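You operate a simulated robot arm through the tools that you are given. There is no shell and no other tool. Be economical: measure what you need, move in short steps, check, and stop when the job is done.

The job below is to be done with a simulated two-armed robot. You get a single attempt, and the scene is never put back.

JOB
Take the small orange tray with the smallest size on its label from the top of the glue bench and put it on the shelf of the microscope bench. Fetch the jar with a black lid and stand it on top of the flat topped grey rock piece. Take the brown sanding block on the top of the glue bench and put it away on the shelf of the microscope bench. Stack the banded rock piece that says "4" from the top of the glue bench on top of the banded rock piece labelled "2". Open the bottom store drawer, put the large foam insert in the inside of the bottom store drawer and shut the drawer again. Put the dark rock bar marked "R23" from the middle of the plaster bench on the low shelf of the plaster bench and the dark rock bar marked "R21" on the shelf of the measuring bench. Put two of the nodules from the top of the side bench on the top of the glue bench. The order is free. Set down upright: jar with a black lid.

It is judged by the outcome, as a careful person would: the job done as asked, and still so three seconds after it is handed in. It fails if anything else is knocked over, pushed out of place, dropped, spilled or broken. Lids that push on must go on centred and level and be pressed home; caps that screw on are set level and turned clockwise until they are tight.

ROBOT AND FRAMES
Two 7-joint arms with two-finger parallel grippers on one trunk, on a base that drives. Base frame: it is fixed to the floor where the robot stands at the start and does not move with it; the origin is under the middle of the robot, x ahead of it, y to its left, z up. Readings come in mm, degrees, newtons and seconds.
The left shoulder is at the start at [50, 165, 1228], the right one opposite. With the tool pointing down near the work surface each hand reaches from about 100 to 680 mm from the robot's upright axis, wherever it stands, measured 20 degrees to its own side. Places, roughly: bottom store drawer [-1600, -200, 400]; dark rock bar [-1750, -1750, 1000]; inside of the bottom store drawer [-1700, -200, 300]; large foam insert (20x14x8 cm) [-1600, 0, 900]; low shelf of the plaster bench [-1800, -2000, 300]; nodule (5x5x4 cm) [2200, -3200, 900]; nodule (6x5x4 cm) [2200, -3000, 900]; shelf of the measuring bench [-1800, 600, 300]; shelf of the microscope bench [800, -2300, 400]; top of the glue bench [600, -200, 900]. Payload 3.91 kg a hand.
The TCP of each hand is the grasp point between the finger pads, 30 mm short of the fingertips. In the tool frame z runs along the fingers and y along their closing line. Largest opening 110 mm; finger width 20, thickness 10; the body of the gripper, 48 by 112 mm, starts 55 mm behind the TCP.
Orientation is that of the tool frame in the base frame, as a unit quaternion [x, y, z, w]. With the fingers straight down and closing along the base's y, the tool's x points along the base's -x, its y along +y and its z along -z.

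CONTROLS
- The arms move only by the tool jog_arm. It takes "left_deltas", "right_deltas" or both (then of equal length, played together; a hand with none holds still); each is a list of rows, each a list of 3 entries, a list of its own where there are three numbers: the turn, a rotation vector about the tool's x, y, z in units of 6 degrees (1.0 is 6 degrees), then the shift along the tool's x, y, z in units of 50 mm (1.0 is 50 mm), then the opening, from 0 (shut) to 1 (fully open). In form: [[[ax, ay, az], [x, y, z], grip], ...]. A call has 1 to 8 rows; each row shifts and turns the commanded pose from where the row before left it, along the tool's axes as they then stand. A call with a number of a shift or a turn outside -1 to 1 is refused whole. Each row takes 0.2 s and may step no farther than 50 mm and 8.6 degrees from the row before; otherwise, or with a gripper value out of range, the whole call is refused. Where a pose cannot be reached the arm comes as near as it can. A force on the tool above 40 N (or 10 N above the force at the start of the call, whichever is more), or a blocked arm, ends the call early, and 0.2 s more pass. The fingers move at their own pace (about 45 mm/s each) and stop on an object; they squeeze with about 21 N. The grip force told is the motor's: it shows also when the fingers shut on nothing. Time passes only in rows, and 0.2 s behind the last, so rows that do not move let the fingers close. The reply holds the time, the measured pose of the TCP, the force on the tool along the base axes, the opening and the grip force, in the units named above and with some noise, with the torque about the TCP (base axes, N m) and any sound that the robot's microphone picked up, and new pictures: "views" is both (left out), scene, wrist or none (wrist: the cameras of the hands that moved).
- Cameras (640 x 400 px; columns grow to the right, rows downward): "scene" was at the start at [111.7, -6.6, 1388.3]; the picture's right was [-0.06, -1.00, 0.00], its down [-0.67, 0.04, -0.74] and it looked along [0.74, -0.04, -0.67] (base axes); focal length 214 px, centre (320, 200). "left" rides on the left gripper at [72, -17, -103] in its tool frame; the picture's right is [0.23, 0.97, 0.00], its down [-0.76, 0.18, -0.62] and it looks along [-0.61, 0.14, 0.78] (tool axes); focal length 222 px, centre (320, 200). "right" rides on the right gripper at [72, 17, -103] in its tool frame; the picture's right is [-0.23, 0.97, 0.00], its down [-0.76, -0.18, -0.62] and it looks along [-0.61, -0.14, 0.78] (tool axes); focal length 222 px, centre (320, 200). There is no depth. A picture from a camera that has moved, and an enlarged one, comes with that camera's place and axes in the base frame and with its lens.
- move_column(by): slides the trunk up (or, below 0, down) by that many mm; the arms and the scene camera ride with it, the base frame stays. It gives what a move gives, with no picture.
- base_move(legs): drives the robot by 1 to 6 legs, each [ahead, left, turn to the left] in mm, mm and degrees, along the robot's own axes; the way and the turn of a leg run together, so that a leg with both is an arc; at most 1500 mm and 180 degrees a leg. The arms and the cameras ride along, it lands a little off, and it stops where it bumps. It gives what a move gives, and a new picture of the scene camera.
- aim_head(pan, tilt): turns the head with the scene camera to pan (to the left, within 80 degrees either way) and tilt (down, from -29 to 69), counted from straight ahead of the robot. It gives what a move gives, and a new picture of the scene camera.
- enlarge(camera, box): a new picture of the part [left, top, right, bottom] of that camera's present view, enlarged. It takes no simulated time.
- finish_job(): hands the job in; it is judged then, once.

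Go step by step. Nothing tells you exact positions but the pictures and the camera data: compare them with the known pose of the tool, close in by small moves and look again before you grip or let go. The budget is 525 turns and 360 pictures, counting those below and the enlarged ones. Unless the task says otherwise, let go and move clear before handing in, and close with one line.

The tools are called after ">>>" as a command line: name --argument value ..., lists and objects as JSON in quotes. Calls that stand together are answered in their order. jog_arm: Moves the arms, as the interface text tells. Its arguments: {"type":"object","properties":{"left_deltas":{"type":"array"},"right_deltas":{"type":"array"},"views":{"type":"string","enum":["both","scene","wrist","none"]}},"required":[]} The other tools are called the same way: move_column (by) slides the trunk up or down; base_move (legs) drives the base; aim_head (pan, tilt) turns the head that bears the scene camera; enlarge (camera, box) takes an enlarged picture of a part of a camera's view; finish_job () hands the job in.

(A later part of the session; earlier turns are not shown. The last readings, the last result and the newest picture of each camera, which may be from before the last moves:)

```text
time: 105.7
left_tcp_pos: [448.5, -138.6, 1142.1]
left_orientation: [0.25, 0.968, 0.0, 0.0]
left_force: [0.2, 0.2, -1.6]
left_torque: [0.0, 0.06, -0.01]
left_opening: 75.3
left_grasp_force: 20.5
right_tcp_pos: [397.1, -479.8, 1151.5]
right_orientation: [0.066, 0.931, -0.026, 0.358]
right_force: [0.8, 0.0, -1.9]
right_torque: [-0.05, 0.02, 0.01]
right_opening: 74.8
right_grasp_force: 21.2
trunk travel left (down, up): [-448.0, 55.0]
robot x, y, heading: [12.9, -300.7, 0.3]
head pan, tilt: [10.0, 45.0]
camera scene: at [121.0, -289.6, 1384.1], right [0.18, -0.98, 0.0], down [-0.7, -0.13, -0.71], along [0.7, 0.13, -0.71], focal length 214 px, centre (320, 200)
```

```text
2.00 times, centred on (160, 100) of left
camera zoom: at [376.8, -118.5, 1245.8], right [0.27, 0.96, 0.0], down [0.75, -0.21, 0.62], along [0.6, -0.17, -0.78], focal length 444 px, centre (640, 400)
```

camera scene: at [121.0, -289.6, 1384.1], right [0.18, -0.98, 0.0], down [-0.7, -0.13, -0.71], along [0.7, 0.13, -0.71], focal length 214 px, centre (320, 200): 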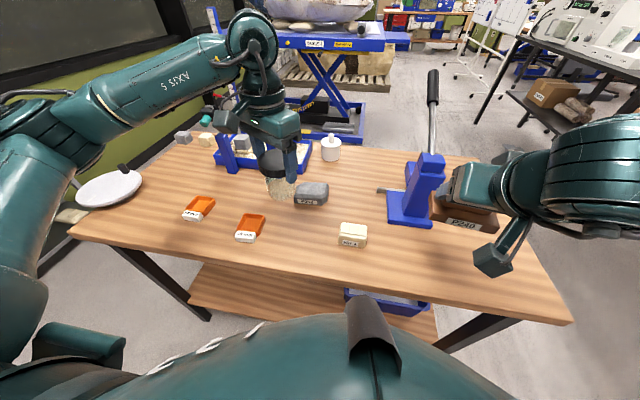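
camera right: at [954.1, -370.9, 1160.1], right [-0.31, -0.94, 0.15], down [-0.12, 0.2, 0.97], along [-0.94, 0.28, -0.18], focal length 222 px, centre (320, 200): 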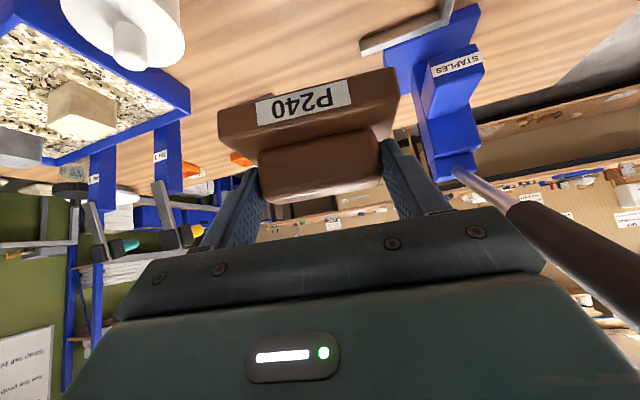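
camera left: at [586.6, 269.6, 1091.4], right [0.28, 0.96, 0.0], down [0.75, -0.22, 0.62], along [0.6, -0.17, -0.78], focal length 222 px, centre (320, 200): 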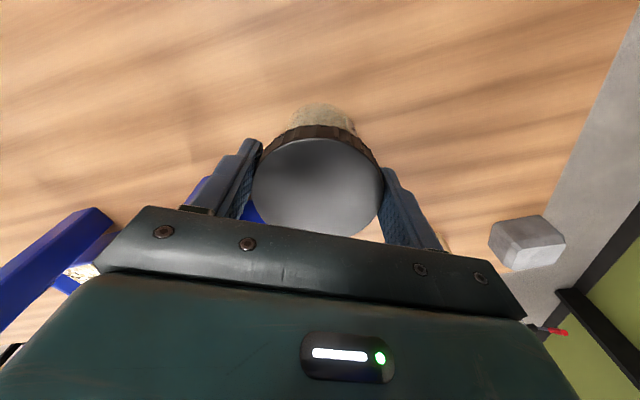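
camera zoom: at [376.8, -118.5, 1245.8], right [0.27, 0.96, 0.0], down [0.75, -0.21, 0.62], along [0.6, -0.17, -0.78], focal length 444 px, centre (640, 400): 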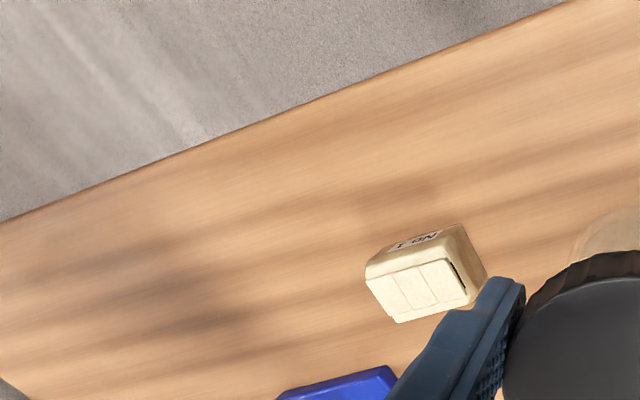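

R352's flat top spans about x 574–632, y -130…-222 at z≈940. I move the jar over its centre [603, -176].

>>> jog_arm --left_deltas '[[[0, 0, 0], [-0.77, 0.21, 0], 0.4], [[0, 0, 0], [-0.77, 0.21, 0], 0.4], [[0, 0, 0], [-0.77, 0.21, 0], 0.4], [[0, 0, 0], [-0.77, 0.21, 0.4], 0.4], [[0, 0, 0], [0, 0, 0.6], 0.4]]'

>>> enlarge --camera "scene" --box '[260, 120, 380, 220]'

```text
time: 106.9
left_tcp_pos: [606.0, -176.2, 1091.8]
left_orientation: [0.25, 0.968, 0.0, 0.001]
left_force: [-0.5, -0.3, -1.2]
left_torque: [0.02, 0.0, 0.04]
left_opening: 75.4
left_grasp_force: 20.4
right_tcp_pos: [396.9, -480.1, 1151.9]
right_orientation: [0.067, 0.931, -0.027, 0.358]
right_force: [-0.1, -0.5, -1.7]
right_torque: [0.01, 0.02, 0.01]
right_opening: 74.5
right_grasp_force: 21.0
trunk travel left (down, up): [-448.0, 55.0]
robot x, y, heading: [11.7, -299.6, 0.2]
head pan, tilt: [10.0, 45.0]
camera scene: at [121.1, -289.1, 1384.1], right [0.18, -0.98, 0.0], down [-0.7, -0.13, -0.71], along [0.7, 0.13, -0.71], focal length 214 px, centre (320, 200)
camera left: at [533.3, -156.2, 1195.8], right [0.27, 0.96, 0.0], down [0.75, -0.21, 0.63], along [0.6, -0.17, -0.78], focal length 222 px, centre (320, 200)
```

scene: 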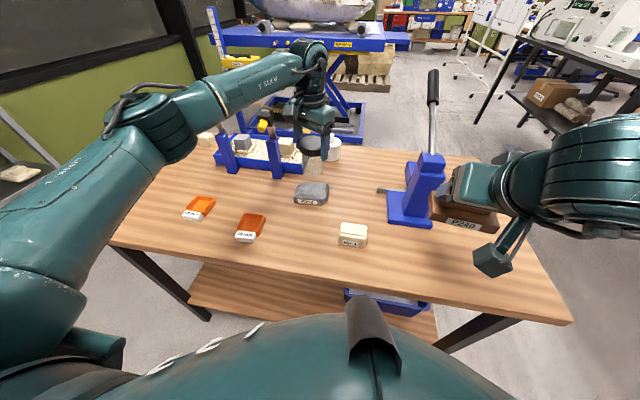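
left: 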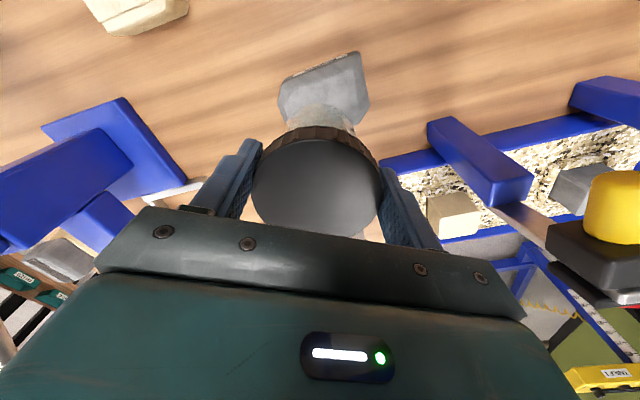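

```text
4.00 times, centred on (320, 170) of scene
camera zoom: at [121.1, -289.1, 1384.1], right [0.18, -0.98, 0.0], down [-0.7, -0.13, -0.71], along [0.7, 0.13, -0.71], focal length 858 px, centre (320, 320)
```

zoom: 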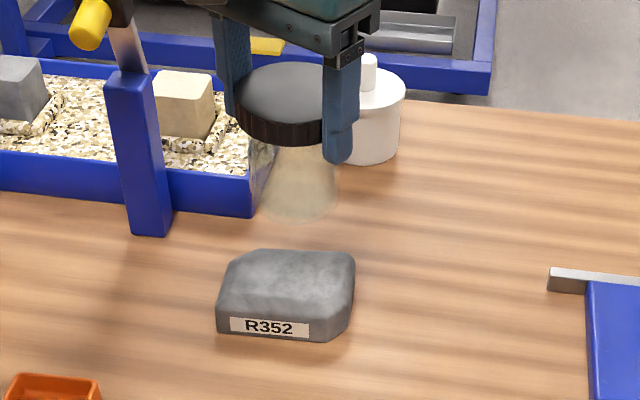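

The jar hangs about 8 mm off centre; I correct and lower closer.

>>> jog_arm --left_deltas '[[[0, 0, 0], [0.21, 0.09, 0], 0.4], [[0, 0, 0], [0, 0, 0.92], 0.4]]' --views "wrist"

>>> enlarge --camera "scene" --box '[270, 140, 370, 220]'

```text
time: 107.5
left_tcp_pos: [597.5, -167.1, 1046.3]
left_orientation: [0.249, 0.968, 0.0, -0.001]
left_force: [0.2, -0.3, -1.2]
left_torque: [-0.01, 0.0, 0.0]
left_opening: 75.1
left_grasp_force: 21.1
right_tcp_pos: [396.8, -480.2, 1150.3]
right_orientation: [0.066, 0.932, -0.025, 0.356]
right_force: [-0.6, -0.6, -1.3]
right_torque: [-0.02, 0.01, -0.02]
right_opening: 74.6
right_grasp_force: 21.0
trunk travel left (down, up): [-448.0, 55.0]
robot x, y, heading: [14.9, -300.4, 0.6]
head pan, tilt: [10.0, 45.0]
camera left: at [525.6, -146.7, 1150.2], right [0.27, 0.96, 0.0], down [0.75, -0.21, 0.62], along [0.6, -0.17, -0.78], focal length 222 px, centre (320, 200)
```

left: 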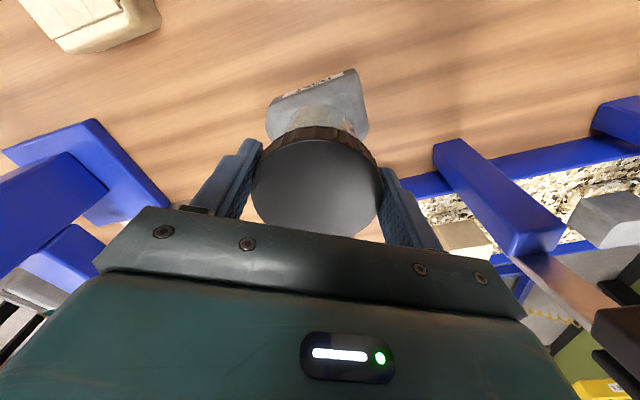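

```text
5.00 times, centred on (320, 180) of scene
camera zoom: at [121.8, -289.8, 1384.0], right [0.18, -0.98, 0.0], down [-0.7, -0.13, -0.71], along [0.69, 0.13, -0.71], focal length 1072 px, centre (320, 300)
```

zoom: 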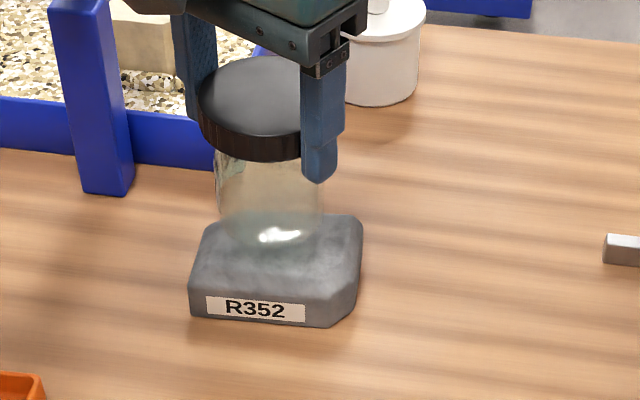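

>>> enlarge --camera "scene" --box '[290, 150, 340, 210]'

>>> enlarge --camera "left" --box '[250, 50, 390, 140]'

```text
6.67 times, centred on (315, 180) of scene
camera zoom: at [121.8, -289.8, 1384.0], right [0.18, -0.98, 0.0], down [-0.7, -0.13, -0.71], along [0.69, 0.13, -0.71], focal length 1430 px, centre (353, 333)
```

zoom: 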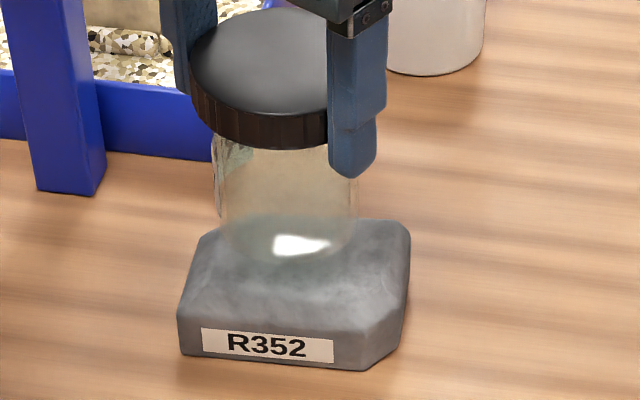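

```text
4.44 times, centred on (320, 95) of left
camera zoom: at [525.6, -146.7, 1150.2], right [0.27, 0.96, 0.0], down [0.75, -0.21, 0.62], along [0.6, -0.17, -0.78], focal length 987 px, centre (320, 667)
```

zoom: 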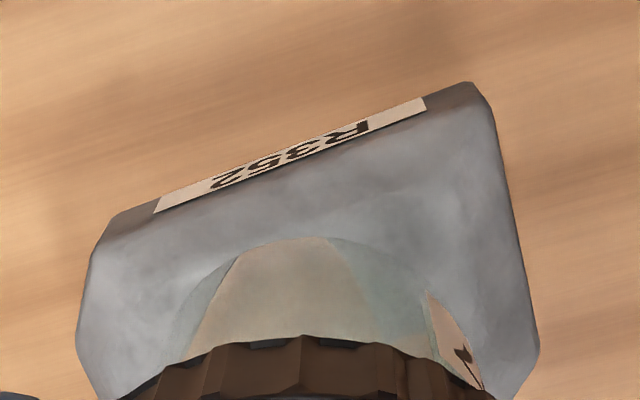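

Jar and rock centres agree within a few mm. Lower gently.

>>> jog_arm --left_deltas '[[[0, 0, 0], [0, 0, 0.2], 0.4], [[0, 0, 0], [0, 0, 0], 0.4]]' --views "none"

>>> jog_arm --left_deltas '[[[0, 0, 0], [0, 0, 0.1], 0.4], [[0, 0, 0], [0, 0, 0], 0.4]]' --views "none"

>>> jog_arm --left_deltas '[[[0, 0, 0], [0, 0, 0.08], 0.4], [[0, 0, 0], [0, 0, 0], 0.4]]' --views "none"

```text
time: 108.1
left_tcp_pos: [597.7, -166.9, 1036.3]
left_orientation: [0.25, 0.968, 0.0, 0.001]
left_force: [-0.5, -0.2, -0.7]
left_torque: [0.03, 0.01, 0.0]
left_opening: 75.1
left_grasp_force: 20.9
right_tcp_pos: [397.1, -480.9, 1152.2]
right_orientation: [0.066, 0.931, -0.026, 0.357]
right_force: [0.0, 0.4, -1.7]
right_torque: [0.0, 0.03, 0.0]
right_opening: 74.7
right_grasp_force: 20.7
trunk travel left (down, up): [-448.0, 55.0]
robot x, y, heading: [12.5, -303.1, 0.4]
head pan, tilt: [10.0, 45.0]
```

```text
time: 108.7
left_tcp_pos: [597.3, -166.6, 1031.1]
left_orientation: [0.249, 0.968, -0.001, 0.001]
left_force: [-1.0, 0.0, 0.0]
left_torque: [0.02, 0.02, -0.01]
left_opening: 75.2
left_grasp_force: 20.6
right_tcp_pos: [396.1, -479.8, 1151.5]
right_orientation: [0.066, 0.931, -0.025, 0.358]
right_force: [-0.7, 0.5, -0.8]
right_torque: [0.0, 0.01, -0.01]
right_opening: 74.9
right_grasp_force: 21.4
trunk travel left (down, up): [-448.0, 55.0]
robot x, y, heading: [11.9, -301.1, 0.3]
head pan, tilt: [10.0, 45.0]
```

```text
time: 109.3
left_tcp_pos: [597.8, -167.2, 1027.5]
left_orientation: [0.249, 0.968, -0.001, 0.001]
left_force: [0.2, -0.2, -0.9]
left_torque: [-0.02, 0.03, 0.03]
left_opening: 75.3
left_grasp_force: 21.2
right_tcp_pos: [396.7, -480.1, 1151.3]
right_orientation: [0.066, 0.932, -0.026, 0.357]
right_force: [-0.4, 0.9, -1.8]
right_torque: [0.03, 0.06, -0.01]
right_opening: 74.5
right_grasp_force: 20.6
trunk travel left (down, up): [-448.0, 55.0]
robot x, y, heading: [10.7, -302.3, 0.4]
head pan, tilt: [10.0, 45.0]
```

>>> jog_arm --left_deltas '[[[0, 0, 0], [0, 0, 0.06], 0.4], [[0, 0, 0], [0, 0, 0], 0.4]]' --views "none"

>>> jog_arm --left_deltas '[[[0, 0, 0], [0, 0, 0.06], 0.4], [[0, 0, 0], [0, 0, 0], 0.4]]' --views "none"

>>> enlarge --camera "scene" --box '[290, 150, 340, 210]'

```text
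time: 109.9
left_tcp_pos: [596.7, -166.8, 1027.0]
left_orientation: [0.249, 0.968, -0.001, 0.003]
left_force: [0.1, 1.4, 7.0]
left_torque: [-0.14, -0.23, 0.04]
left_opening: 75.1
left_grasp_force: 21.4
right_tcp_pos: [396.1, -479.9, 1151.3]
right_orientation: [0.065, 0.931, -0.025, 0.357]
right_force: [0.1, -0.4, -1.5]
right_torque: [0.0, 0.01, 0.01]
right_opening: 74.4
right_grasp_force: 21.0
trunk travel left (down, up): [-448.0, 55.0]
robot x, y, heading: [12.8, -303.1, 0.5]
head pan, tilt: [10.0, 45.0]
```

```text
time: 110.5
left_tcp_pos: [595.2, -167.0, 1023.7]
left_orientation: [0.249, 0.969, 0.0, 0.003]
left_force: [-2.9, 5.2, 22.7]
left_torque: [-0.24, -0.46, 0.07]
left_opening: 75.5
left_grasp_force: 20.8
right_tcp_pos: [394.5, -480.4, 1153.4]
right_orientation: [0.066, 0.931, -0.025, 0.359]
right_force: [0.0, 0.6, -0.1]
right_torque: [0.03, -0.02, 0.03]
right_opening: 75.1
right_grasp_force: 21.5
trunk travel left (down, up): [-448.0, 55.0]
robot x, y, heading: [14.2, -304.3, 0.4]
head pan, tilt: [10.0, 45.0]
```

```text
6.67 times, centred on (315, 180) of scene
camera zoom: at [118.1, -289.4, 1384.6], right [0.18, -0.98, 0.0], down [-0.69, -0.13, -0.71], along [0.7, 0.13, -0.71], focal length 1430 px, centre (353, 333)
```

zoom: 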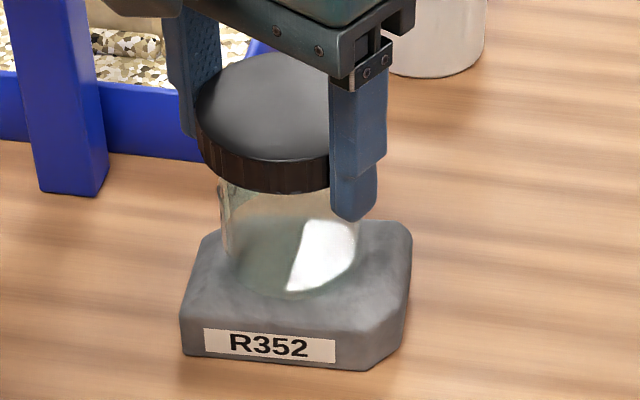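

Jar stands on the rock. Ease the force, open, and rise clear.

>>> jog_arm --left_deltas '[[[0, 0, 0], [0, 0, -0.1], 0.4], [[0, 0, 0], [0, 0, 0], 0.75], [[0, 0, 0], [0, 0, 0], 0.9], [[0, 0, 0], [0, 0, 0], 1], [[0, 0, 0], [0, 0, 0], 1]]' --views "wrist"

```text
time: 111.7
left_tcp_pos: [596.7, -167.5, 1026.0]
left_orientation: [0.249, 0.968, 0.0, 0.001]
left_force: [0.3, 0.0, 0.7]
left_torque: [-0.01, -0.01, -0.02]
left_opening: 110.3
left_grasp_force: 0.0
right_tcp_pos: [396.6, -480.4, 1151.6]
right_orientation: [0.065, 0.931, -0.025, 0.357]
right_force: [0.3, -0.3, -0.2]
right_torque: [0.01, 0.01, -0.02]
right_opening: 74.7
right_grasp_force: 21.1
trunk travel left (down, up): [-448.0, 55.0]
robot x, y, heading: [10.7, -303.4, 0.2]
head pan, tilt: [10.0, 45.0]
camera left: at [525.2, -147.5, 1129.8], right [0.27, 0.96, 0.0], down [0.75, -0.21, 0.62], along [0.6, -0.17, -0.78], focal length 222 px, centre (320, 200)
```

left: 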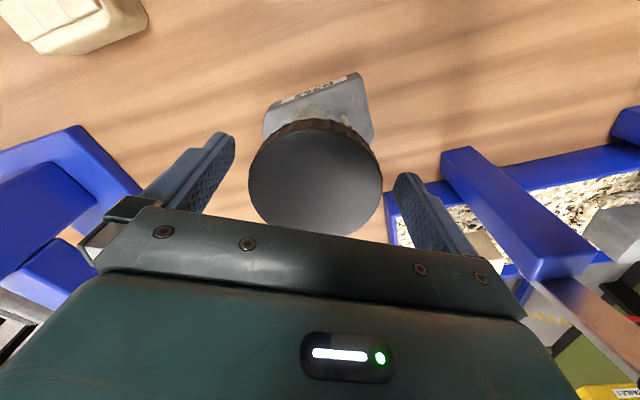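

>>> jog_arm --left_deltas '[[[0, 0, 0], [0, 0, -0.9], 1], [[0, 0, 0], [0, 0, -1], 1], [[0, 0, 0], [0, 0, -0.4], 1], [[0, 0, -1], [0.5, 0, 0], 1], [[0, 0, -1], [0.5, 0, 0], 1], [[0, 0, -1], [0.5, 0, 0], 1], [[0, 0, -1], [0.5, 0, 0], 1], [[0, 0, -0.85], [0.5, 0, 0], 1]]' --views "none"

>>> base_move --legs '[[-80, 70, 0]]'

>>> enlarge --camera "scene" --box '[240, 120, 400, 240]'

```text
time: 113.5
left_tcp_pos: [480.2, -130.2, 1142.0]
left_orientation: [-0.004, 1.0, 0.0, 0.0]
left_force: [0.0, -0.4, 0.0]
left_torque: [0.03, 0.0, -0.01]
left_opening: 110.2
left_grasp_force: 0.1
right_tcp_pos: [396.0, -479.7, 1151.9]
right_orientation: [0.066, 0.931, -0.026, 0.358]
right_force: [0.4, 0.7, -1.5]
right_torque: [-0.02, 0.01, 0.0]
right_opening: 74.7
right_grasp_force: 21.0
trunk travel left (down, up): [-448.0, 55.0]
robot x, y, heading: [9.0, -304.0, 0.6]
head pan, tilt: [10.0, 45.0]
```

```text
time: 114.7
left_tcp_pos: [397.9, -61.5, 1141.7]
left_orientation: [-0.002, 1.0, 0.0, 0.001]
left_force: [-0.2, 0.3, 0.0]
left_torque: [0.0, -0.02, -0.02]
left_opening: 110.0
left_grasp_force: 0.1
right_tcp_pos: [316.4, -411.0, 1152.6]
right_orientation: [0.066, 0.931, -0.026, 0.358]
right_force: [-0.5, 0.6, -1.3]
right_torque: [-0.01, 0.03, -0.03]
right_opening: 74.6
right_grasp_force: 21.0
trunk travel left (down, up): [-448.0, 55.0]
robot x, y, heading: [-68.7, -234.4, 0.4]
head pan, tilt: [10.0, 45.0]
camera scene: at [40.2, -220.7, 1384.1], right [0.18, -0.98, 0.0], down [-0.69, -0.13, -0.71], along [0.7, 0.13, -0.71], focal length 214 px, centre (320, 200)
```

scene: 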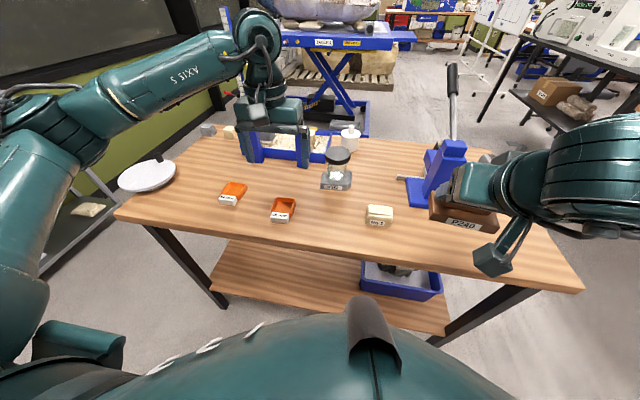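

```text
3.33 times, centred on (320, 180) of scene
camera zoom: at [40.2, -220.7, 1384.1], right [0.18, -0.98, 0.0], down [-0.69, -0.13, -0.71], along [0.7, 0.13, -0.71], focal length 715 px, centre (320, 267)
```

zoom: 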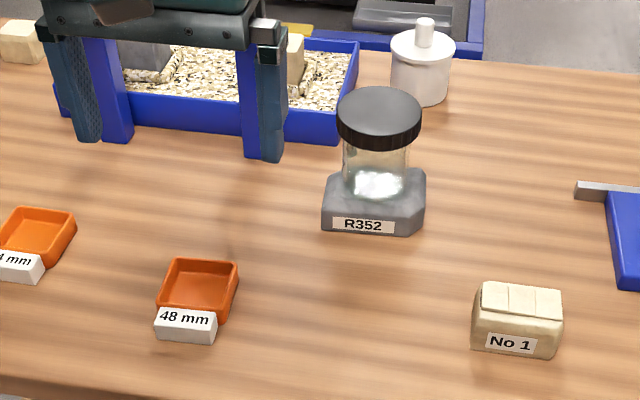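

Jar is standing well. Tray 48 spans x 426–490, y -62…-3 with label on the near side; I bring the left hand over it, yaw 5° and tilt 42°.

>>> jog_arm --left_deltas '[[[0, 0, -0.85], [0, 0, 0], 1], [[0, -1, 0], [0, 0, 0], 1], [[0, -1, 0], [0, 0, 0], 1], [[0, -1, 0], [0, 0, 0], 1], [[0, -1, 0], [0, 0, 0], 1], [[0, -1, 0], [0, 0, 0], 1], [[0, -1, 0], [0, 0, 0], 1], [[0, -1, 0], [0, 0, 0], 1]]' --views "wrist"

```text
time: 116.5
left_tcp_pos: [398.5, -62.5, 1141.3]
left_orientation: [-0.043, 0.932, 0.016, 0.359]
left_force: [-0.3, 0.5, 0.9]
left_torque: [0.01, -0.02, 0.03]
left_opening: 110.1
left_grasp_force: 0.0
right_tcp_pos: [317.1, -411.0, 1151.8]
right_orientation: [0.066, 0.931, -0.026, 0.357]
right_force: [-0.2, 0.3, -1.0]
right_torque: [0.0, 0.01, -0.01]
right_opening: 74.4
right_grasp_force: 20.9
trunk travel left (down, up): [-448.0, 55.0]
robot x, y, heading: [-69.0, -232.4, 0.5]
head pan, tilt: [10.0, 45.0]
camera left: at [277.9, -91.6, 1170.1], right [-0.26, 0.95, -0.15], down [0.13, 0.19, 0.97], along [0.96, 0.23, -0.17], focal length 222 px, centre (320, 200)
```

left: 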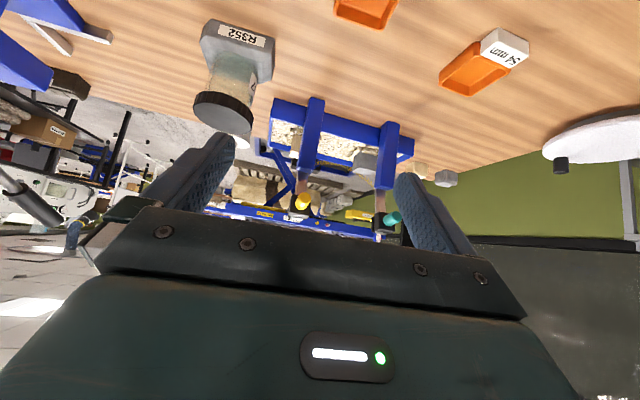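

>>> jog_arm --left_deltas '[[[0, 0, 0], [0.43, 0.125, 0.73], 1], [[0, 0, 0], [0.43, 0.125, 0.73], 1], [[0, 0, 0], [0.43, 0.125, 0.73], 1], [[0, 0, 0], [0.43, 0.125, 0.73], 1]]' --views "wrist"

>>> enlarge --camera "scene" --box '[220, 140, 340, 240]'

```text
time: 117.5
left_tcp_pos: [429.9, -36.5, 975.0]
left_orientation: [-0.044, 0.932, 0.017, 0.359]
left_force: [0.4, -0.2, 0.2]
left_torque: [0.01, 0.01, 0.02]
left_opening: 109.9
left_grasp_force: 0.1
right_tcp_pos: [317.5, -411.5, 1152.5]
right_orientation: [0.066, 0.931, -0.025, 0.357]
right_force: [0.5, -0.2, -0.4]
right_torque: [-0.01, 0.05, -0.02]
right_opening: 74.9
right_grasp_force: 21.7
trunk travel left (down, up): [-448.0, 55.0]
robot x, y, heading: [-69.7, -233.6, 0.4]
head pan, tilt: [10.0, 45.0]
camera left: at [308.1, -63.8, 1004.2], right [-0.26, 0.95, -0.15], down [0.13, 0.19, 0.97], along [0.96, 0.23, -0.17], focal length 222 px, centre (320, 200)
```

left: 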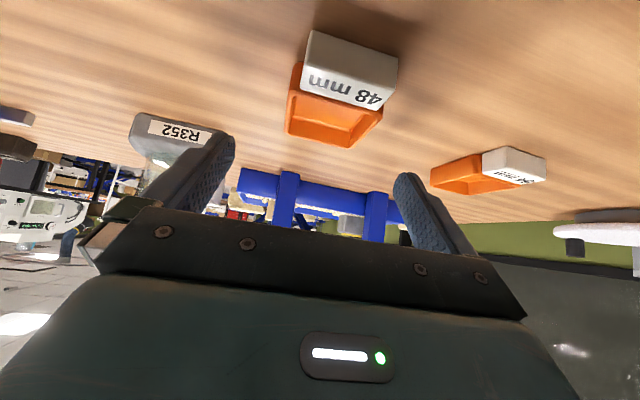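

```text
4.00 times, centred on (280, 190) of scene
camera zoom: at [41.1, -221.2, 1384.1], right [0.18, -0.98, 0.0], down [-0.7, -0.13, -0.71], along [0.7, 0.13, -0.71], focal length 858 px, centre (480, 240)
```

zoom: 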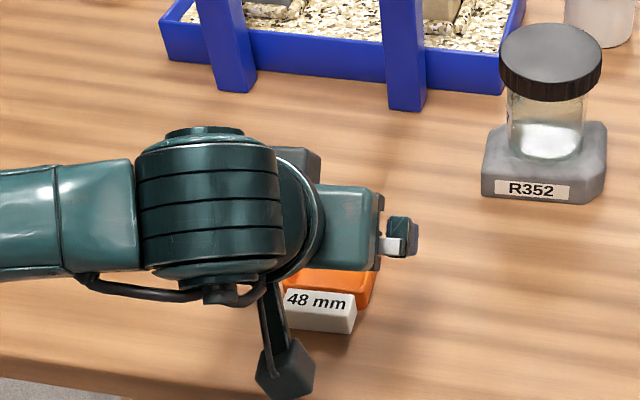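

Tray lies centred between the fingers. Lower to the bench and look.

>>> jog_arm --left_deltas '[[[0, 0, 0], [0.535, 0.06, 0.594], 1]]' --views "wrist"

```text
time: 117.9
left_tcp_pos: [428.6, -32.8, 936.6]
left_orientation: [-0.043, 0.932, 0.015, 0.359]
left_force: [-0.9, 0.2, 0.3]
left_torque: [-0.02, 0.03, 0.0]
left_opening: 110.0
left_grasp_force: 0.0
right_tcp_pos: [317.1, -411.1, 1152.1]
right_orientation: [0.067, 0.931, -0.027, 0.357]
right_force: [0.7, -1.0, -2.0]
right_torque: [-0.01, 0.04, 0.03]
right_opening: 74.8
right_grasp_force: 20.7
trunk travel left (down, up): [-448.0, 55.0]
robot x, y, heading: [-65.0, -235.5, 0.1]
head pan, tilt: [10.0, 45.0]
camera left: at [308.6, -61.5, 964.5], right [-0.26, 0.95, -0.15], down [0.13, 0.19, 0.97], along [0.96, 0.23, -0.17], focal length 222 px, centre (320, 200)
```

left: 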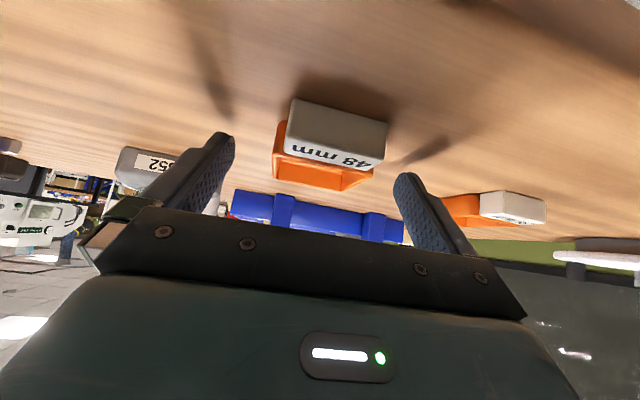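

>>> jog_arm --left_deltas '[[[0, 0, 0], [0.067, 0, 0.074], 1], [[0, 0, 0], [0, 0, 0], 0.7], [[0, 0, 0], [0, 0, 0], 0.45], [[0, 0, 0], [0, 0, 0], 0.3], [[0, 0, 0], [0, 0, 0], 0.3], [[0, 0, 0], [0, 0, 0], 0.3]]' --views "wrist"

```text
time: 119.3
left_tcp_pos: [430.5, -32.2, 929.8]
left_orientation: [-0.043, 0.932, 0.015, 0.359]
left_force: [0.3, 0.5, 0.0]
left_torque: [0.02, 0.01, 0.0]
left_opening: 61.6
left_grasp_force: 20.9
right_tcp_pos: [316.6, -413.0, 1151.9]
right_orientation: [0.066, 0.931, -0.025, 0.357]
right_force: [-0.4, -0.3, -2.2]
right_torque: [-0.02, 0.01, 0.01]
right_opening: 74.8
right_grasp_force: 21.2
trunk travel left (down, up): [-448.0, 55.0]
robot x, y, heading: [-68.3, -234.4, 0.3]
head pan, tilt: [10.0, 45.0]
camera left: at [308.5, -61.5, 959.6], right [-0.26, 0.95, -0.15], down [0.13, 0.19, 0.97], along [0.96, 0.23, -0.17], focal length 222 px, centre (320, 200)
```

left: 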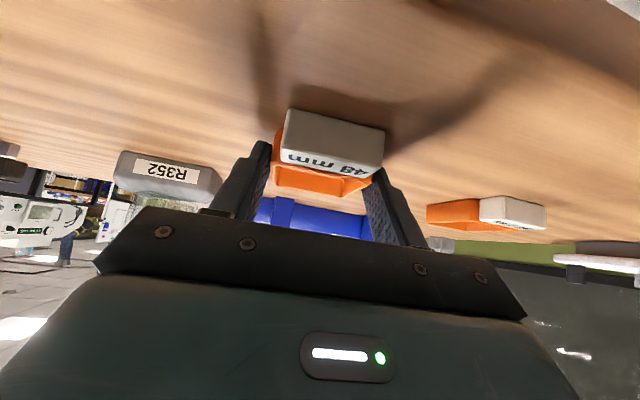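

Gripped at 61.6 mm. Lift a little and check that the tray stays level.

>>> jog_arm --left_deltas '[[[0, 0, 0], [-0.268, 0, -0.297], 0.3], [[0, 0, 0], [-0.535, 0, -0.594], 0.3], [[0, 0, 0], [-0.535, 0, -0.594], 0.3], [[0, 0, 0], [-0.535, 0, -0.594], 0.3], [[0, 0, 0], [-0.535, 0, -0.594], 0.3]]' --views "both"

```text
time: 120.5
left_tcp_pos: [430.5, -33.5, 1112.0]
left_orientation: [-0.043, 0.932, 0.017, 0.358]
left_force: [-0.3, 1.7, -0.8]
left_torque: [-0.02, 0.0, 0.01]
left_opening: 61.5
left_grasp_force: 20.9
right_tcp_pos: [316.6, -411.9, 1151.1]
right_orientation: [0.067, 0.931, -0.025, 0.357]
right_force: [-0.2, 0.0, -0.1]
right_torque: [0.01, 0.01, -0.01]
right_opening: 74.6
right_grasp_force: 21.5
trunk travel left (down, up): [-448.0, 55.0]
robot x, y, heading: [-67.7, -234.5, 0.4]
head pan, tilt: [10.0, 45.0]
camera scene: at [40.8, -221.6, 1384.0], right [0.18, -0.98, 0.0], down [-0.7, -0.13, -0.71], along [0.7, 0.13, -0.71], focal length 214 px, centre (320, 200)
camera left: at [308.8, -61.8, 1141.0], right [-0.26, 0.95, -0.15], down [0.13, 0.19, 0.97], along [0.96, 0.23, -0.17], focal length 222 px, centre (320, 200)
```

scene: 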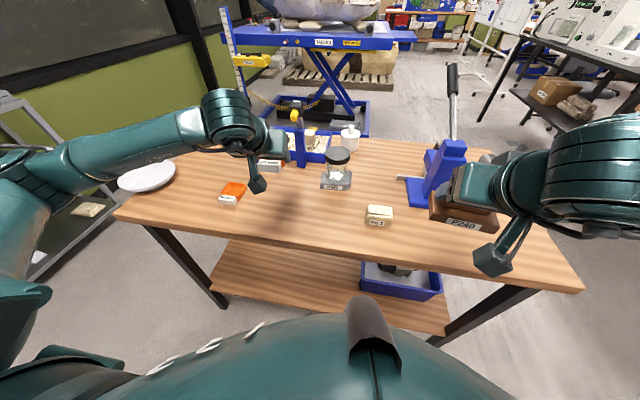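
left: 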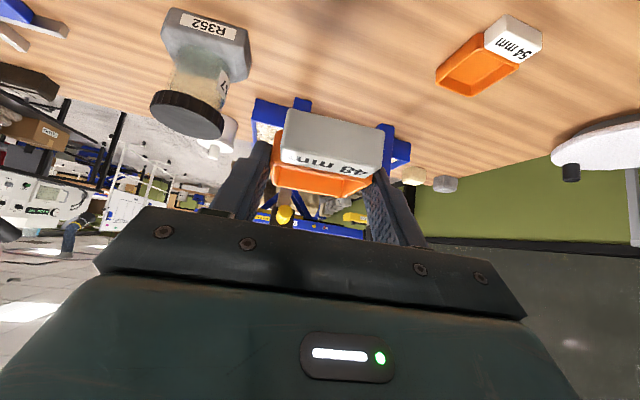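

Both items held. I drive to the front of the microscope bench, facing it.

>>> base_move --legs '[[-150, 0, 0], [0, -950, 0], [0, 0, -90], [0, 1400, 0]]'

>>> aim_head --pan 0 --tilt 45

```text
time: 136.9
left_tcp_pos: [1398.4, -1678.6, 1111.6]
left_orientation: [0.632, 0.687, -0.243, 0.264]
left_force: [-0.3, 0.1, -0.8]
left_torque: [0.02, -0.01, -0.03]
left_opening: 61.5
left_grasp_force: 20.9
right_tcp_pos: [1019.1, -1561.1, 1152.9]
right_orientation: [0.707, 0.609, -0.272, 0.234]
right_force: [0.4, -1.1, 0.3]
right_torque: [0.04, -0.01, -0.02]
right_opening: 74.7
right_grasp_force: 20.6
trunk travel left (down, up): [-448.0, 55.0]
robot x, y, heading: [1202.2, -1180.2, -90.2]
head pan, tilt: [10.0, 45.0]
camera scene: at [1212.9, -1289.3, 1384.1], right [-0.98, -0.17, 0.0], down [-0.12, 0.7, -0.71], along [0.12, -0.7, -0.71], focal length 214 px, centre (320, 200)
```

scene: 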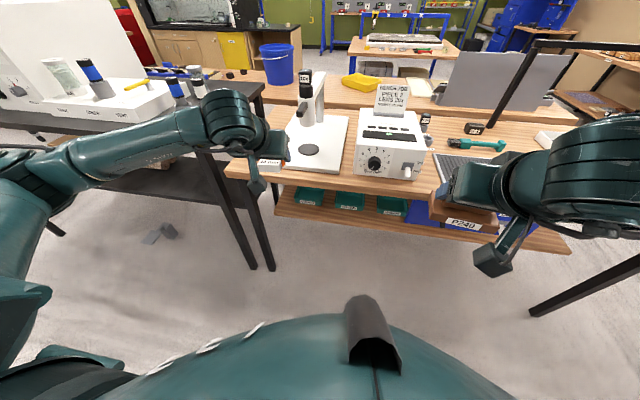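

```text
time: 137.6
left_tcp_pos: [1396.8, -1677.8, 1111.4]
left_orientation: [0.632, 0.687, -0.243, 0.264]
left_force: [-1.3, -0.6, -0.6]
left_torque: [0.03, -0.01, 0.01]
left_opening: 61.7
left_grasp_force: 20.7
right_tcp_pos: [1019.6, -1561.8, 1149.9]
right_orientation: [0.708, 0.609, -0.272, 0.234]
right_force: [-0.5, -0.9, -1.1]
right_torque: [0.05, 0.03, 0.0]
right_opening: 74.7
right_grasp_force: 20.7
trunk travel left (down, up): [-448.0, 55.0]
robot x, y, heading: [1200.9, -1177.6, -90.0]
head pan, tilt: [0.0, 45.0]
camera scene: at [1198.7, -1290.5, 1384.1], right [-1.0, 0.0, 0.0], down [0.0, 0.71, -0.71], along [0.0, -0.71, -0.71], focal length 214 px, centre (320, 200)
```

scene: 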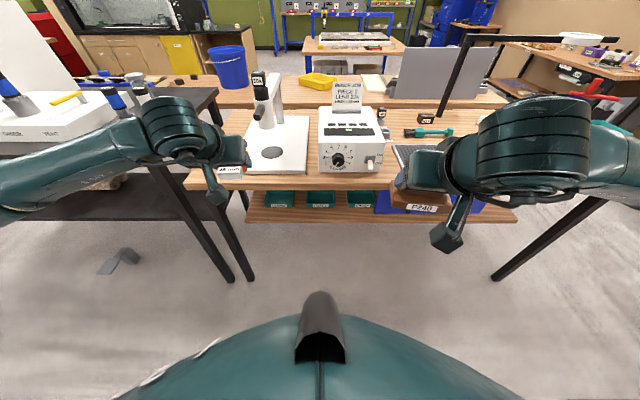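

I lower the trunk so the hands can pass under the bench top, and look at the shelf.

>>> move_column --by -440

>>> aim_head --pan 0 --tilt 25

>>> enlarge --camera "scene" --box '[160, 100, 480, 300]'

```text
refused: -440 is not a number from -400 to 400
```

```text
time: 138.4
left_tcp_pos: [1397.1, -1678.3, 1110.8]
left_orientation: [0.631, 0.688, -0.243, 0.264]
left_force: [-0.4, -0.1, -0.5]
left_torque: [0.04, -0.01, 0.01]
left_opening: 61.4
left_grasp_force: 21.1
right_tcp_pos: [1019.1, -1561.5, 1152.9]
right_orientation: [0.708, 0.608, -0.272, 0.234]
right_force: [-0.5, -0.7, -1.9]
right_torque: [0.01, 0.01, 0.04]
right_opening: 74.9
right_grasp_force: 20.8
trunk travel left (down, up): [-448.0, 55.0]
robot x, y, heading: [1200.9, -1178.0, -89.9]
head pan, tilt: [0.0, 25.0]
camera scene: at [1198.6, -1301.3, 1414.6], right [-1.0, 0.0, 0.0], down [0.0, 0.42, -0.91], along [0.0, -0.91, -0.42], focal length 214 px, centre (320, 200)
```

scene: 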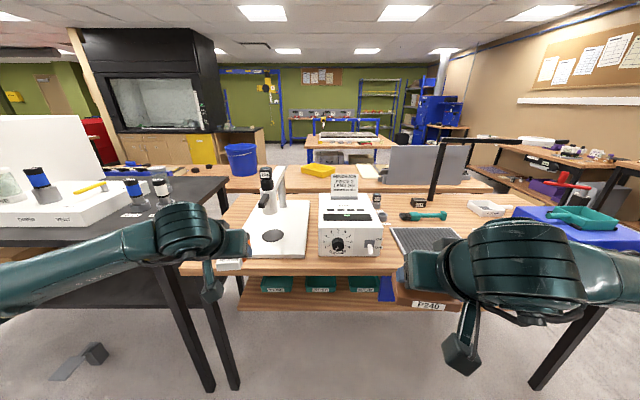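

```text
2.00 times, centred on (320, 200) of scene
camera zoom: at [1198.6, -1301.3, 1414.6], right [-1.0, 0.0, 0.0], down [0.0, 0.42, -0.91], along [0.0, -0.91, -0.42], focal length 429 px, centre (320, 200)
```

zoom: 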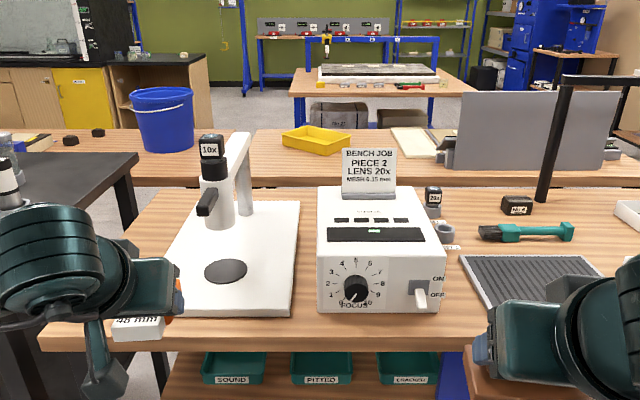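

>>> move_column --by -400

>>> aim_head --pan 0 --tilt 28

>>> enlarge --camera "scene" --box '[160, 100, 480, 300]'

```text
time: 142.2
left_tcp_pos: [1397.7, -1677.8, 710.9]
left_orientation: [0.632, 0.687, -0.244, 0.264]
left_force: [0.2, 0.7, -1.9]
left_torque: [0.01, -0.01, -0.01]
left_opening: 61.5
left_grasp_force: 21.0
right_tcp_pos: [1019.5, -1560.4, 752.1]
right_orientation: [0.708, 0.609, -0.272, 0.233]
right_force: [0.5, -0.7, -1.8]
right_torque: [0.03, -0.01, -0.04]
right_opening: 74.6
right_grasp_force: 21.0
trunk travel left (down, up): [-48.0, 455.0]
robot x, y, heading: [1199.0, -1175.3, -89.8]
head pan, tilt: [0.0, 25.0]
```

```text
time: 142.9
left_tcp_pos: [1397.1, -1677.4, 710.7]
left_orientation: [0.631, 0.688, -0.243, 0.264]
left_force: [0.1, 1.0, -0.4]
left_torque: [0.0, -0.02, 0.0]
left_opening: 61.8
left_grasp_force: 20.8
right_tcp_pos: [1019.7, -1560.5, 751.2]
right_orientation: [0.707, 0.609, -0.272, 0.234]
right_force: [-0.6, 0.4, -1.4]
right_torque: [0.04, 0.04, 0.01]
right_opening: 74.7
right_grasp_force: 21.2
trunk travel left (down, up): [-48.0, 455.0]
robot x, y, heading: [1197.7, -1178.0, -89.9]
head pan, tilt: [0.0, 28.0]
camera scene: at [1198.6, -1300.4, 1009.9], right [-1.0, 0.0, 0.0], down [0.0, 0.47, -0.88], along [0.0, -0.88, -0.47], focal length 214 px, centre (320, 200)
```

scene: 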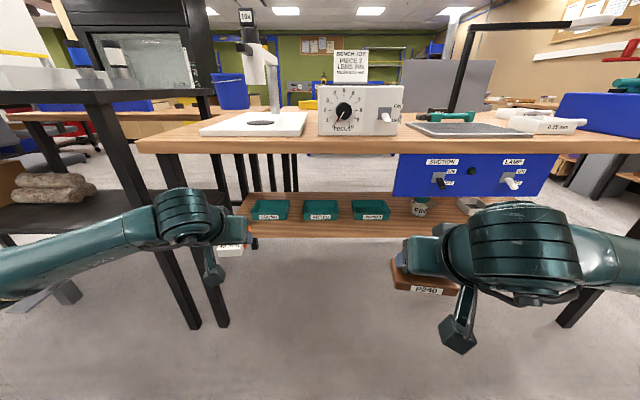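

```text
2.00 times, centred on (320, 200) of scene
camera zoom: at [1198.6, -1300.4, 1009.9], right [-1.0, 0.0, 0.0], down [0.0, 0.47, -0.88], along [0.0, -0.88, -0.47], focal length 429 px, centre (320, 200)
```

zoom: 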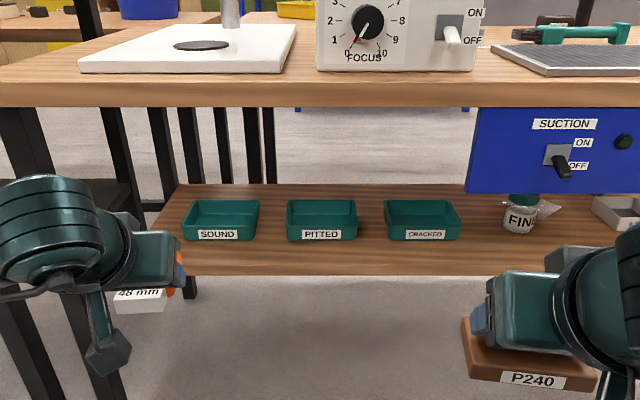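

The shelf top is about z 425 with its front edge near y -2095; the green trays leave only a narrow strip here. I shift right to see whether the other end of the shelf is freer.

>>> base_move --legs '[[0, -850, 0]]'

>>> enlarge --camera "scene" --box '[160, 120, 480, 320]'

```text
time: 147.3
left_tcp_pos: [553.3, -1675.5, 712.1]
left_orientation: [0.634, 0.685, -0.245, 0.263]
left_force: [0.2, 1.2, -1.2]
left_torque: [0.01, 0.01, -0.01]
left_opening: 61.8
left_grasp_force: 20.5
right_tcp_pos: [175.3, -1558.1, 751.4]
right_orientation: [0.709, 0.607, -0.272, 0.233]
right_force: [0.9, 0.4, -2.2]
right_torque: [0.02, 0.04, 0.0]
right_opening: 74.4
right_grasp_force: 20.9
trunk travel left (down, up): [-48.0, 455.0]
robot x, y, heading: [359.9, -1177.1, -90.3]
head pan, tilt: [0.0, 28.0]
camera scene: at [356.0, -1297.6, 1009.8], right [-1.0, 0.01, 0.0], down [0.0, 0.47, -0.88], along [-0.01, -0.88, -0.47], focal length 214 px, centre (320, 200)
```

scene: 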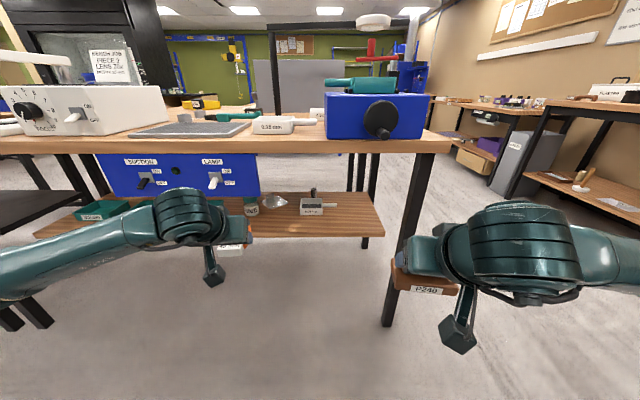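

```text
2.00 times, centred on (320, 220) of scene
camera zoom: at [356.0, -1297.6, 1009.8], right [-1.0, 0.01, 0.0], down [0.0, 0.47, -0.88], along [-0.01, -0.88, -0.47], focal length 429 px, centre (320, 160)
```

zoom: 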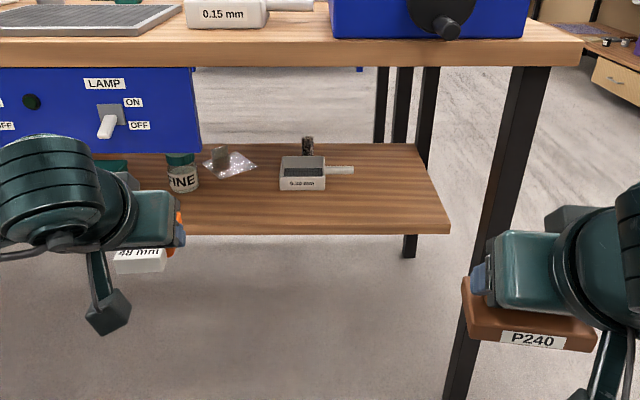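

Here a ~125 mm deep free strip lies in front of the sieve (x 100–480, clear of the hanging panel). Plan: tray at about x 400, block at about x 240. Lower the trunk fully and the left hand, then move up.

>>> move_column --by -48

>>> jog_arm --left_deltas '[[[0, 0, 0], [0.66, 0, 0.73], 0.3], [[0, 0, 0], [0.66, 0, 0.73], 0.3]]' --views "none"

>>> base_move --legs '[[0, -115, 0.3], [120, 0, 0]]'

```text
time: 148.2
left_tcp_pos: [553.3, -1676.8, 663.3]
left_orientation: [0.634, 0.685, -0.244, 0.263]
left_force: [0.3, 0.3, -0.2]
left_torque: [-0.01, 0.0, 0.01]
left_opening: 61.7
left_grasp_force: 20.5
right_tcp_pos: [176.5, -1556.6, 702.0]
right_orientation: [0.709, 0.607, -0.273, 0.233]
right_force: [-0.1, 0.1, -1.7]
right_torque: [0.05, -0.02, -0.01]
right_opening: 74.8
right_grasp_force: 20.7
trunk travel left (down, up): [0.0, 503.0]
robot x, y, heading: [361.7, -1174.1, -90.3]
head pan, tilt: [0.0, 28.0]
```

```text
time: 148.8
left_tcp_pos: [551.7, -1676.5, 564.7]
left_orientation: [0.633, 0.686, -0.244, 0.264]
left_force: [0.3, -0.4, 0.1]
left_torque: [-0.02, -0.01, 0.02]
left_opening: 61.5
left_grasp_force: 20.9
right_tcp_pos: [174.9, -1557.2, 703.6]
right_orientation: [0.709, 0.607, -0.272, 0.233]
right_force: [-0.7, -0.2, -1.0]
right_torque: [0.02, -0.02, 0.0]
right_opening: 74.7
right_grasp_force: 21.0
trunk travel left (down, up): [0.0, 503.0]
robot x, y, heading: [358.4, -1175.4, -90.5]
head pan, tilt: [0.0, 28.0]
```

```text
time: 150.9
left_tcp_pos: [439.1, -1793.9, 565.7]
left_orientation: [0.631, 0.687, -0.244, 0.264]
left_force: [0.5, 0.0, -0.5]
left_torque: [0.0, 0.0, 0.01]
left_opening: 61.5
left_grasp_force: 20.7
right_tcp_pos: [62.4, -1676.7, 703.8]
right_orientation: [0.708, 0.609, -0.272, 0.234]
right_force: [0.3, -1.0, -1.0]
right_torque: [0.02, 0.01, 0.01]
right_opening: 74.7
right_grasp_force: 20.9
trunk travel left (down, up): [0.0, 503.0]
robot x, y, heading: [238.5, -1298.4, -90.3]
head pan, tilt: [0.0, 28.0]
camera scene: at [241.7, -1416.1, 961.9], right [-1.0, 0.0, 0.0], down [0.0, 0.47, -0.88], along [0.0, -0.88, -0.47], focal length 214 px, centre (320, 200)
```

scene: 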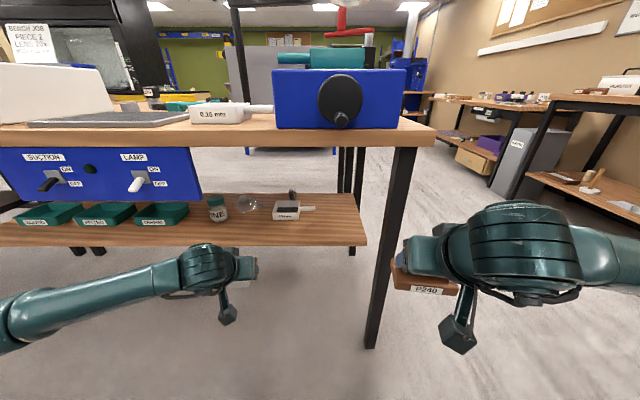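

>>> enlarge --camera "scene" --box '[190, 170, 390, 270]'

```text
3.20 times, centred on (290, 220) of scene
camera zoom: at [241.7, -1416.1, 961.9], right [-1.0, 0.0, 0.0], down [0.0, 0.47, -0.88], along [0.0, -0.88, -0.47], focal length 686 px, centre (416, 136)
```

zoom: 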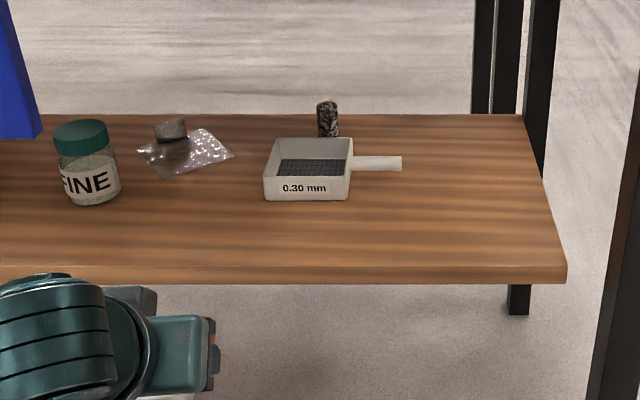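

I advance 70 mm, then reach the tray forward under the bench top.

>>> base_move --legs '[[68, 0, 0]]'

>>> jog_arm --left_deltas '[[[0, 0, 0], [-0.652, -0.13, 0.587], 0.3], [[0, 0, 0], [-0.652, -0.13, 0.587], 0.3], [[0, 0, 0], [-0.652, -0.13, 0.587], 0.3], [[0, 0, 0], [-0.652, -0.13, 0.587], 0.3], [[0, 0, 0], [-0.652, -0.13, 0.587], 0.3]]'

```text
time: 151.9
left_tcp_pos: [439.2, -1860.2, 565.3]
left_orientation: [0.632, 0.687, -0.244, 0.264]
left_force: [-0.2, 0.1, 0.5]
left_torque: [0.03, 0.01, -0.03]
left_opening: 61.8
left_grasp_force: 21.7
right_tcp_pos: [62.8, -1744.9, 703.4]
right_orientation: [0.708, 0.609, -0.271, 0.234]
right_force: [-0.7, 0.2, -1.2]
right_torque: [0.0, 0.01, -0.02]
right_opening: 74.4
right_grasp_force: 21.3
trunk travel left (down, up): [0.0, 503.0]
robot x, y, heading: [242.0, -1360.5, -90.4]
head pan, tilt: [0.0, 28.0]
camera scene: at [241.6, -1483.7, 961.9], right [-1.0, 0.0, 0.0], down [0.0, 0.47, -0.88], along [0.0, -0.88, -0.47], focal length 214 px, centre (320, 200)
```

scene: 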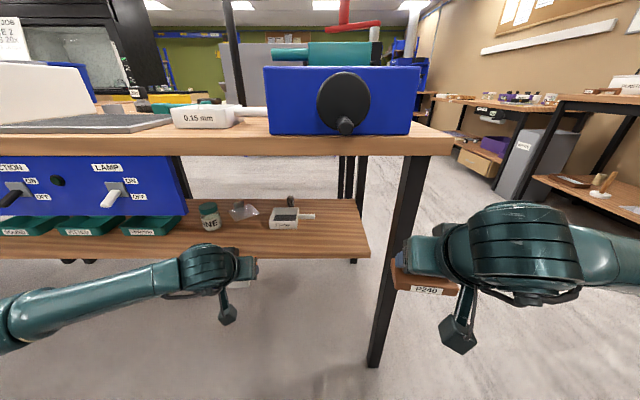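

```text
time: 153.1
left_tcp_pos: [423.3, -2082.1, 566.1]
left_orientation: [0.632, 0.686, -0.243, 0.264]
left_force: [0.8, 0.7, -1.1]
left_torque: [0.02, 0.05, 0.0]
left_opening: 61.5
left_grasp_force: 21.2
right_tcp_pos: [62.5, -1743.3, 703.9]
right_orientation: [0.708, 0.608, -0.272, 0.233]
right_force: [1.0, -0.3, -0.9]
right_torque: [-0.01, 0.0, -0.01]
right_opening: 74.9
right_grasp_force: 20.9
trunk travel left (down, up): [0.0, 503.0]
robot x, y, heading: [243.8, -1364.4, -89.9]
head pan, tilt: [0.0, 28.0]
camera scene: at [241.6, -1483.7, 961.8], right [-1.0, 0.0, 0.0], down [0.0, 0.47, -0.88], along [0.0, -0.88, -0.47], focal length 214 px, centre (320, 200)
camera left: at [396.9, -1961.3, 595.2], right [0.96, 0.25, -0.15], down [0.19, -0.13, 0.97], along [0.22, -0.96, -0.17], focal length 222 px, centre (320, 200)
```

scene: 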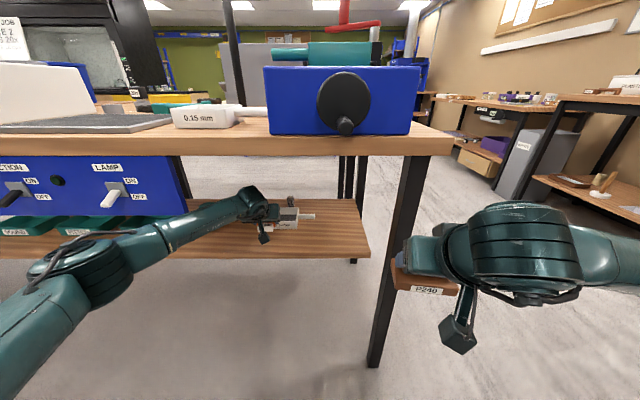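
left: 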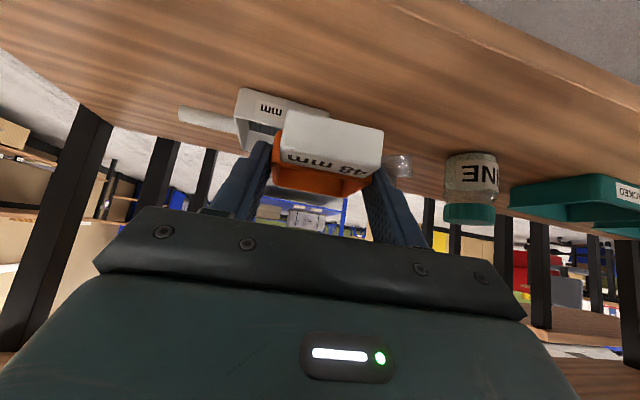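

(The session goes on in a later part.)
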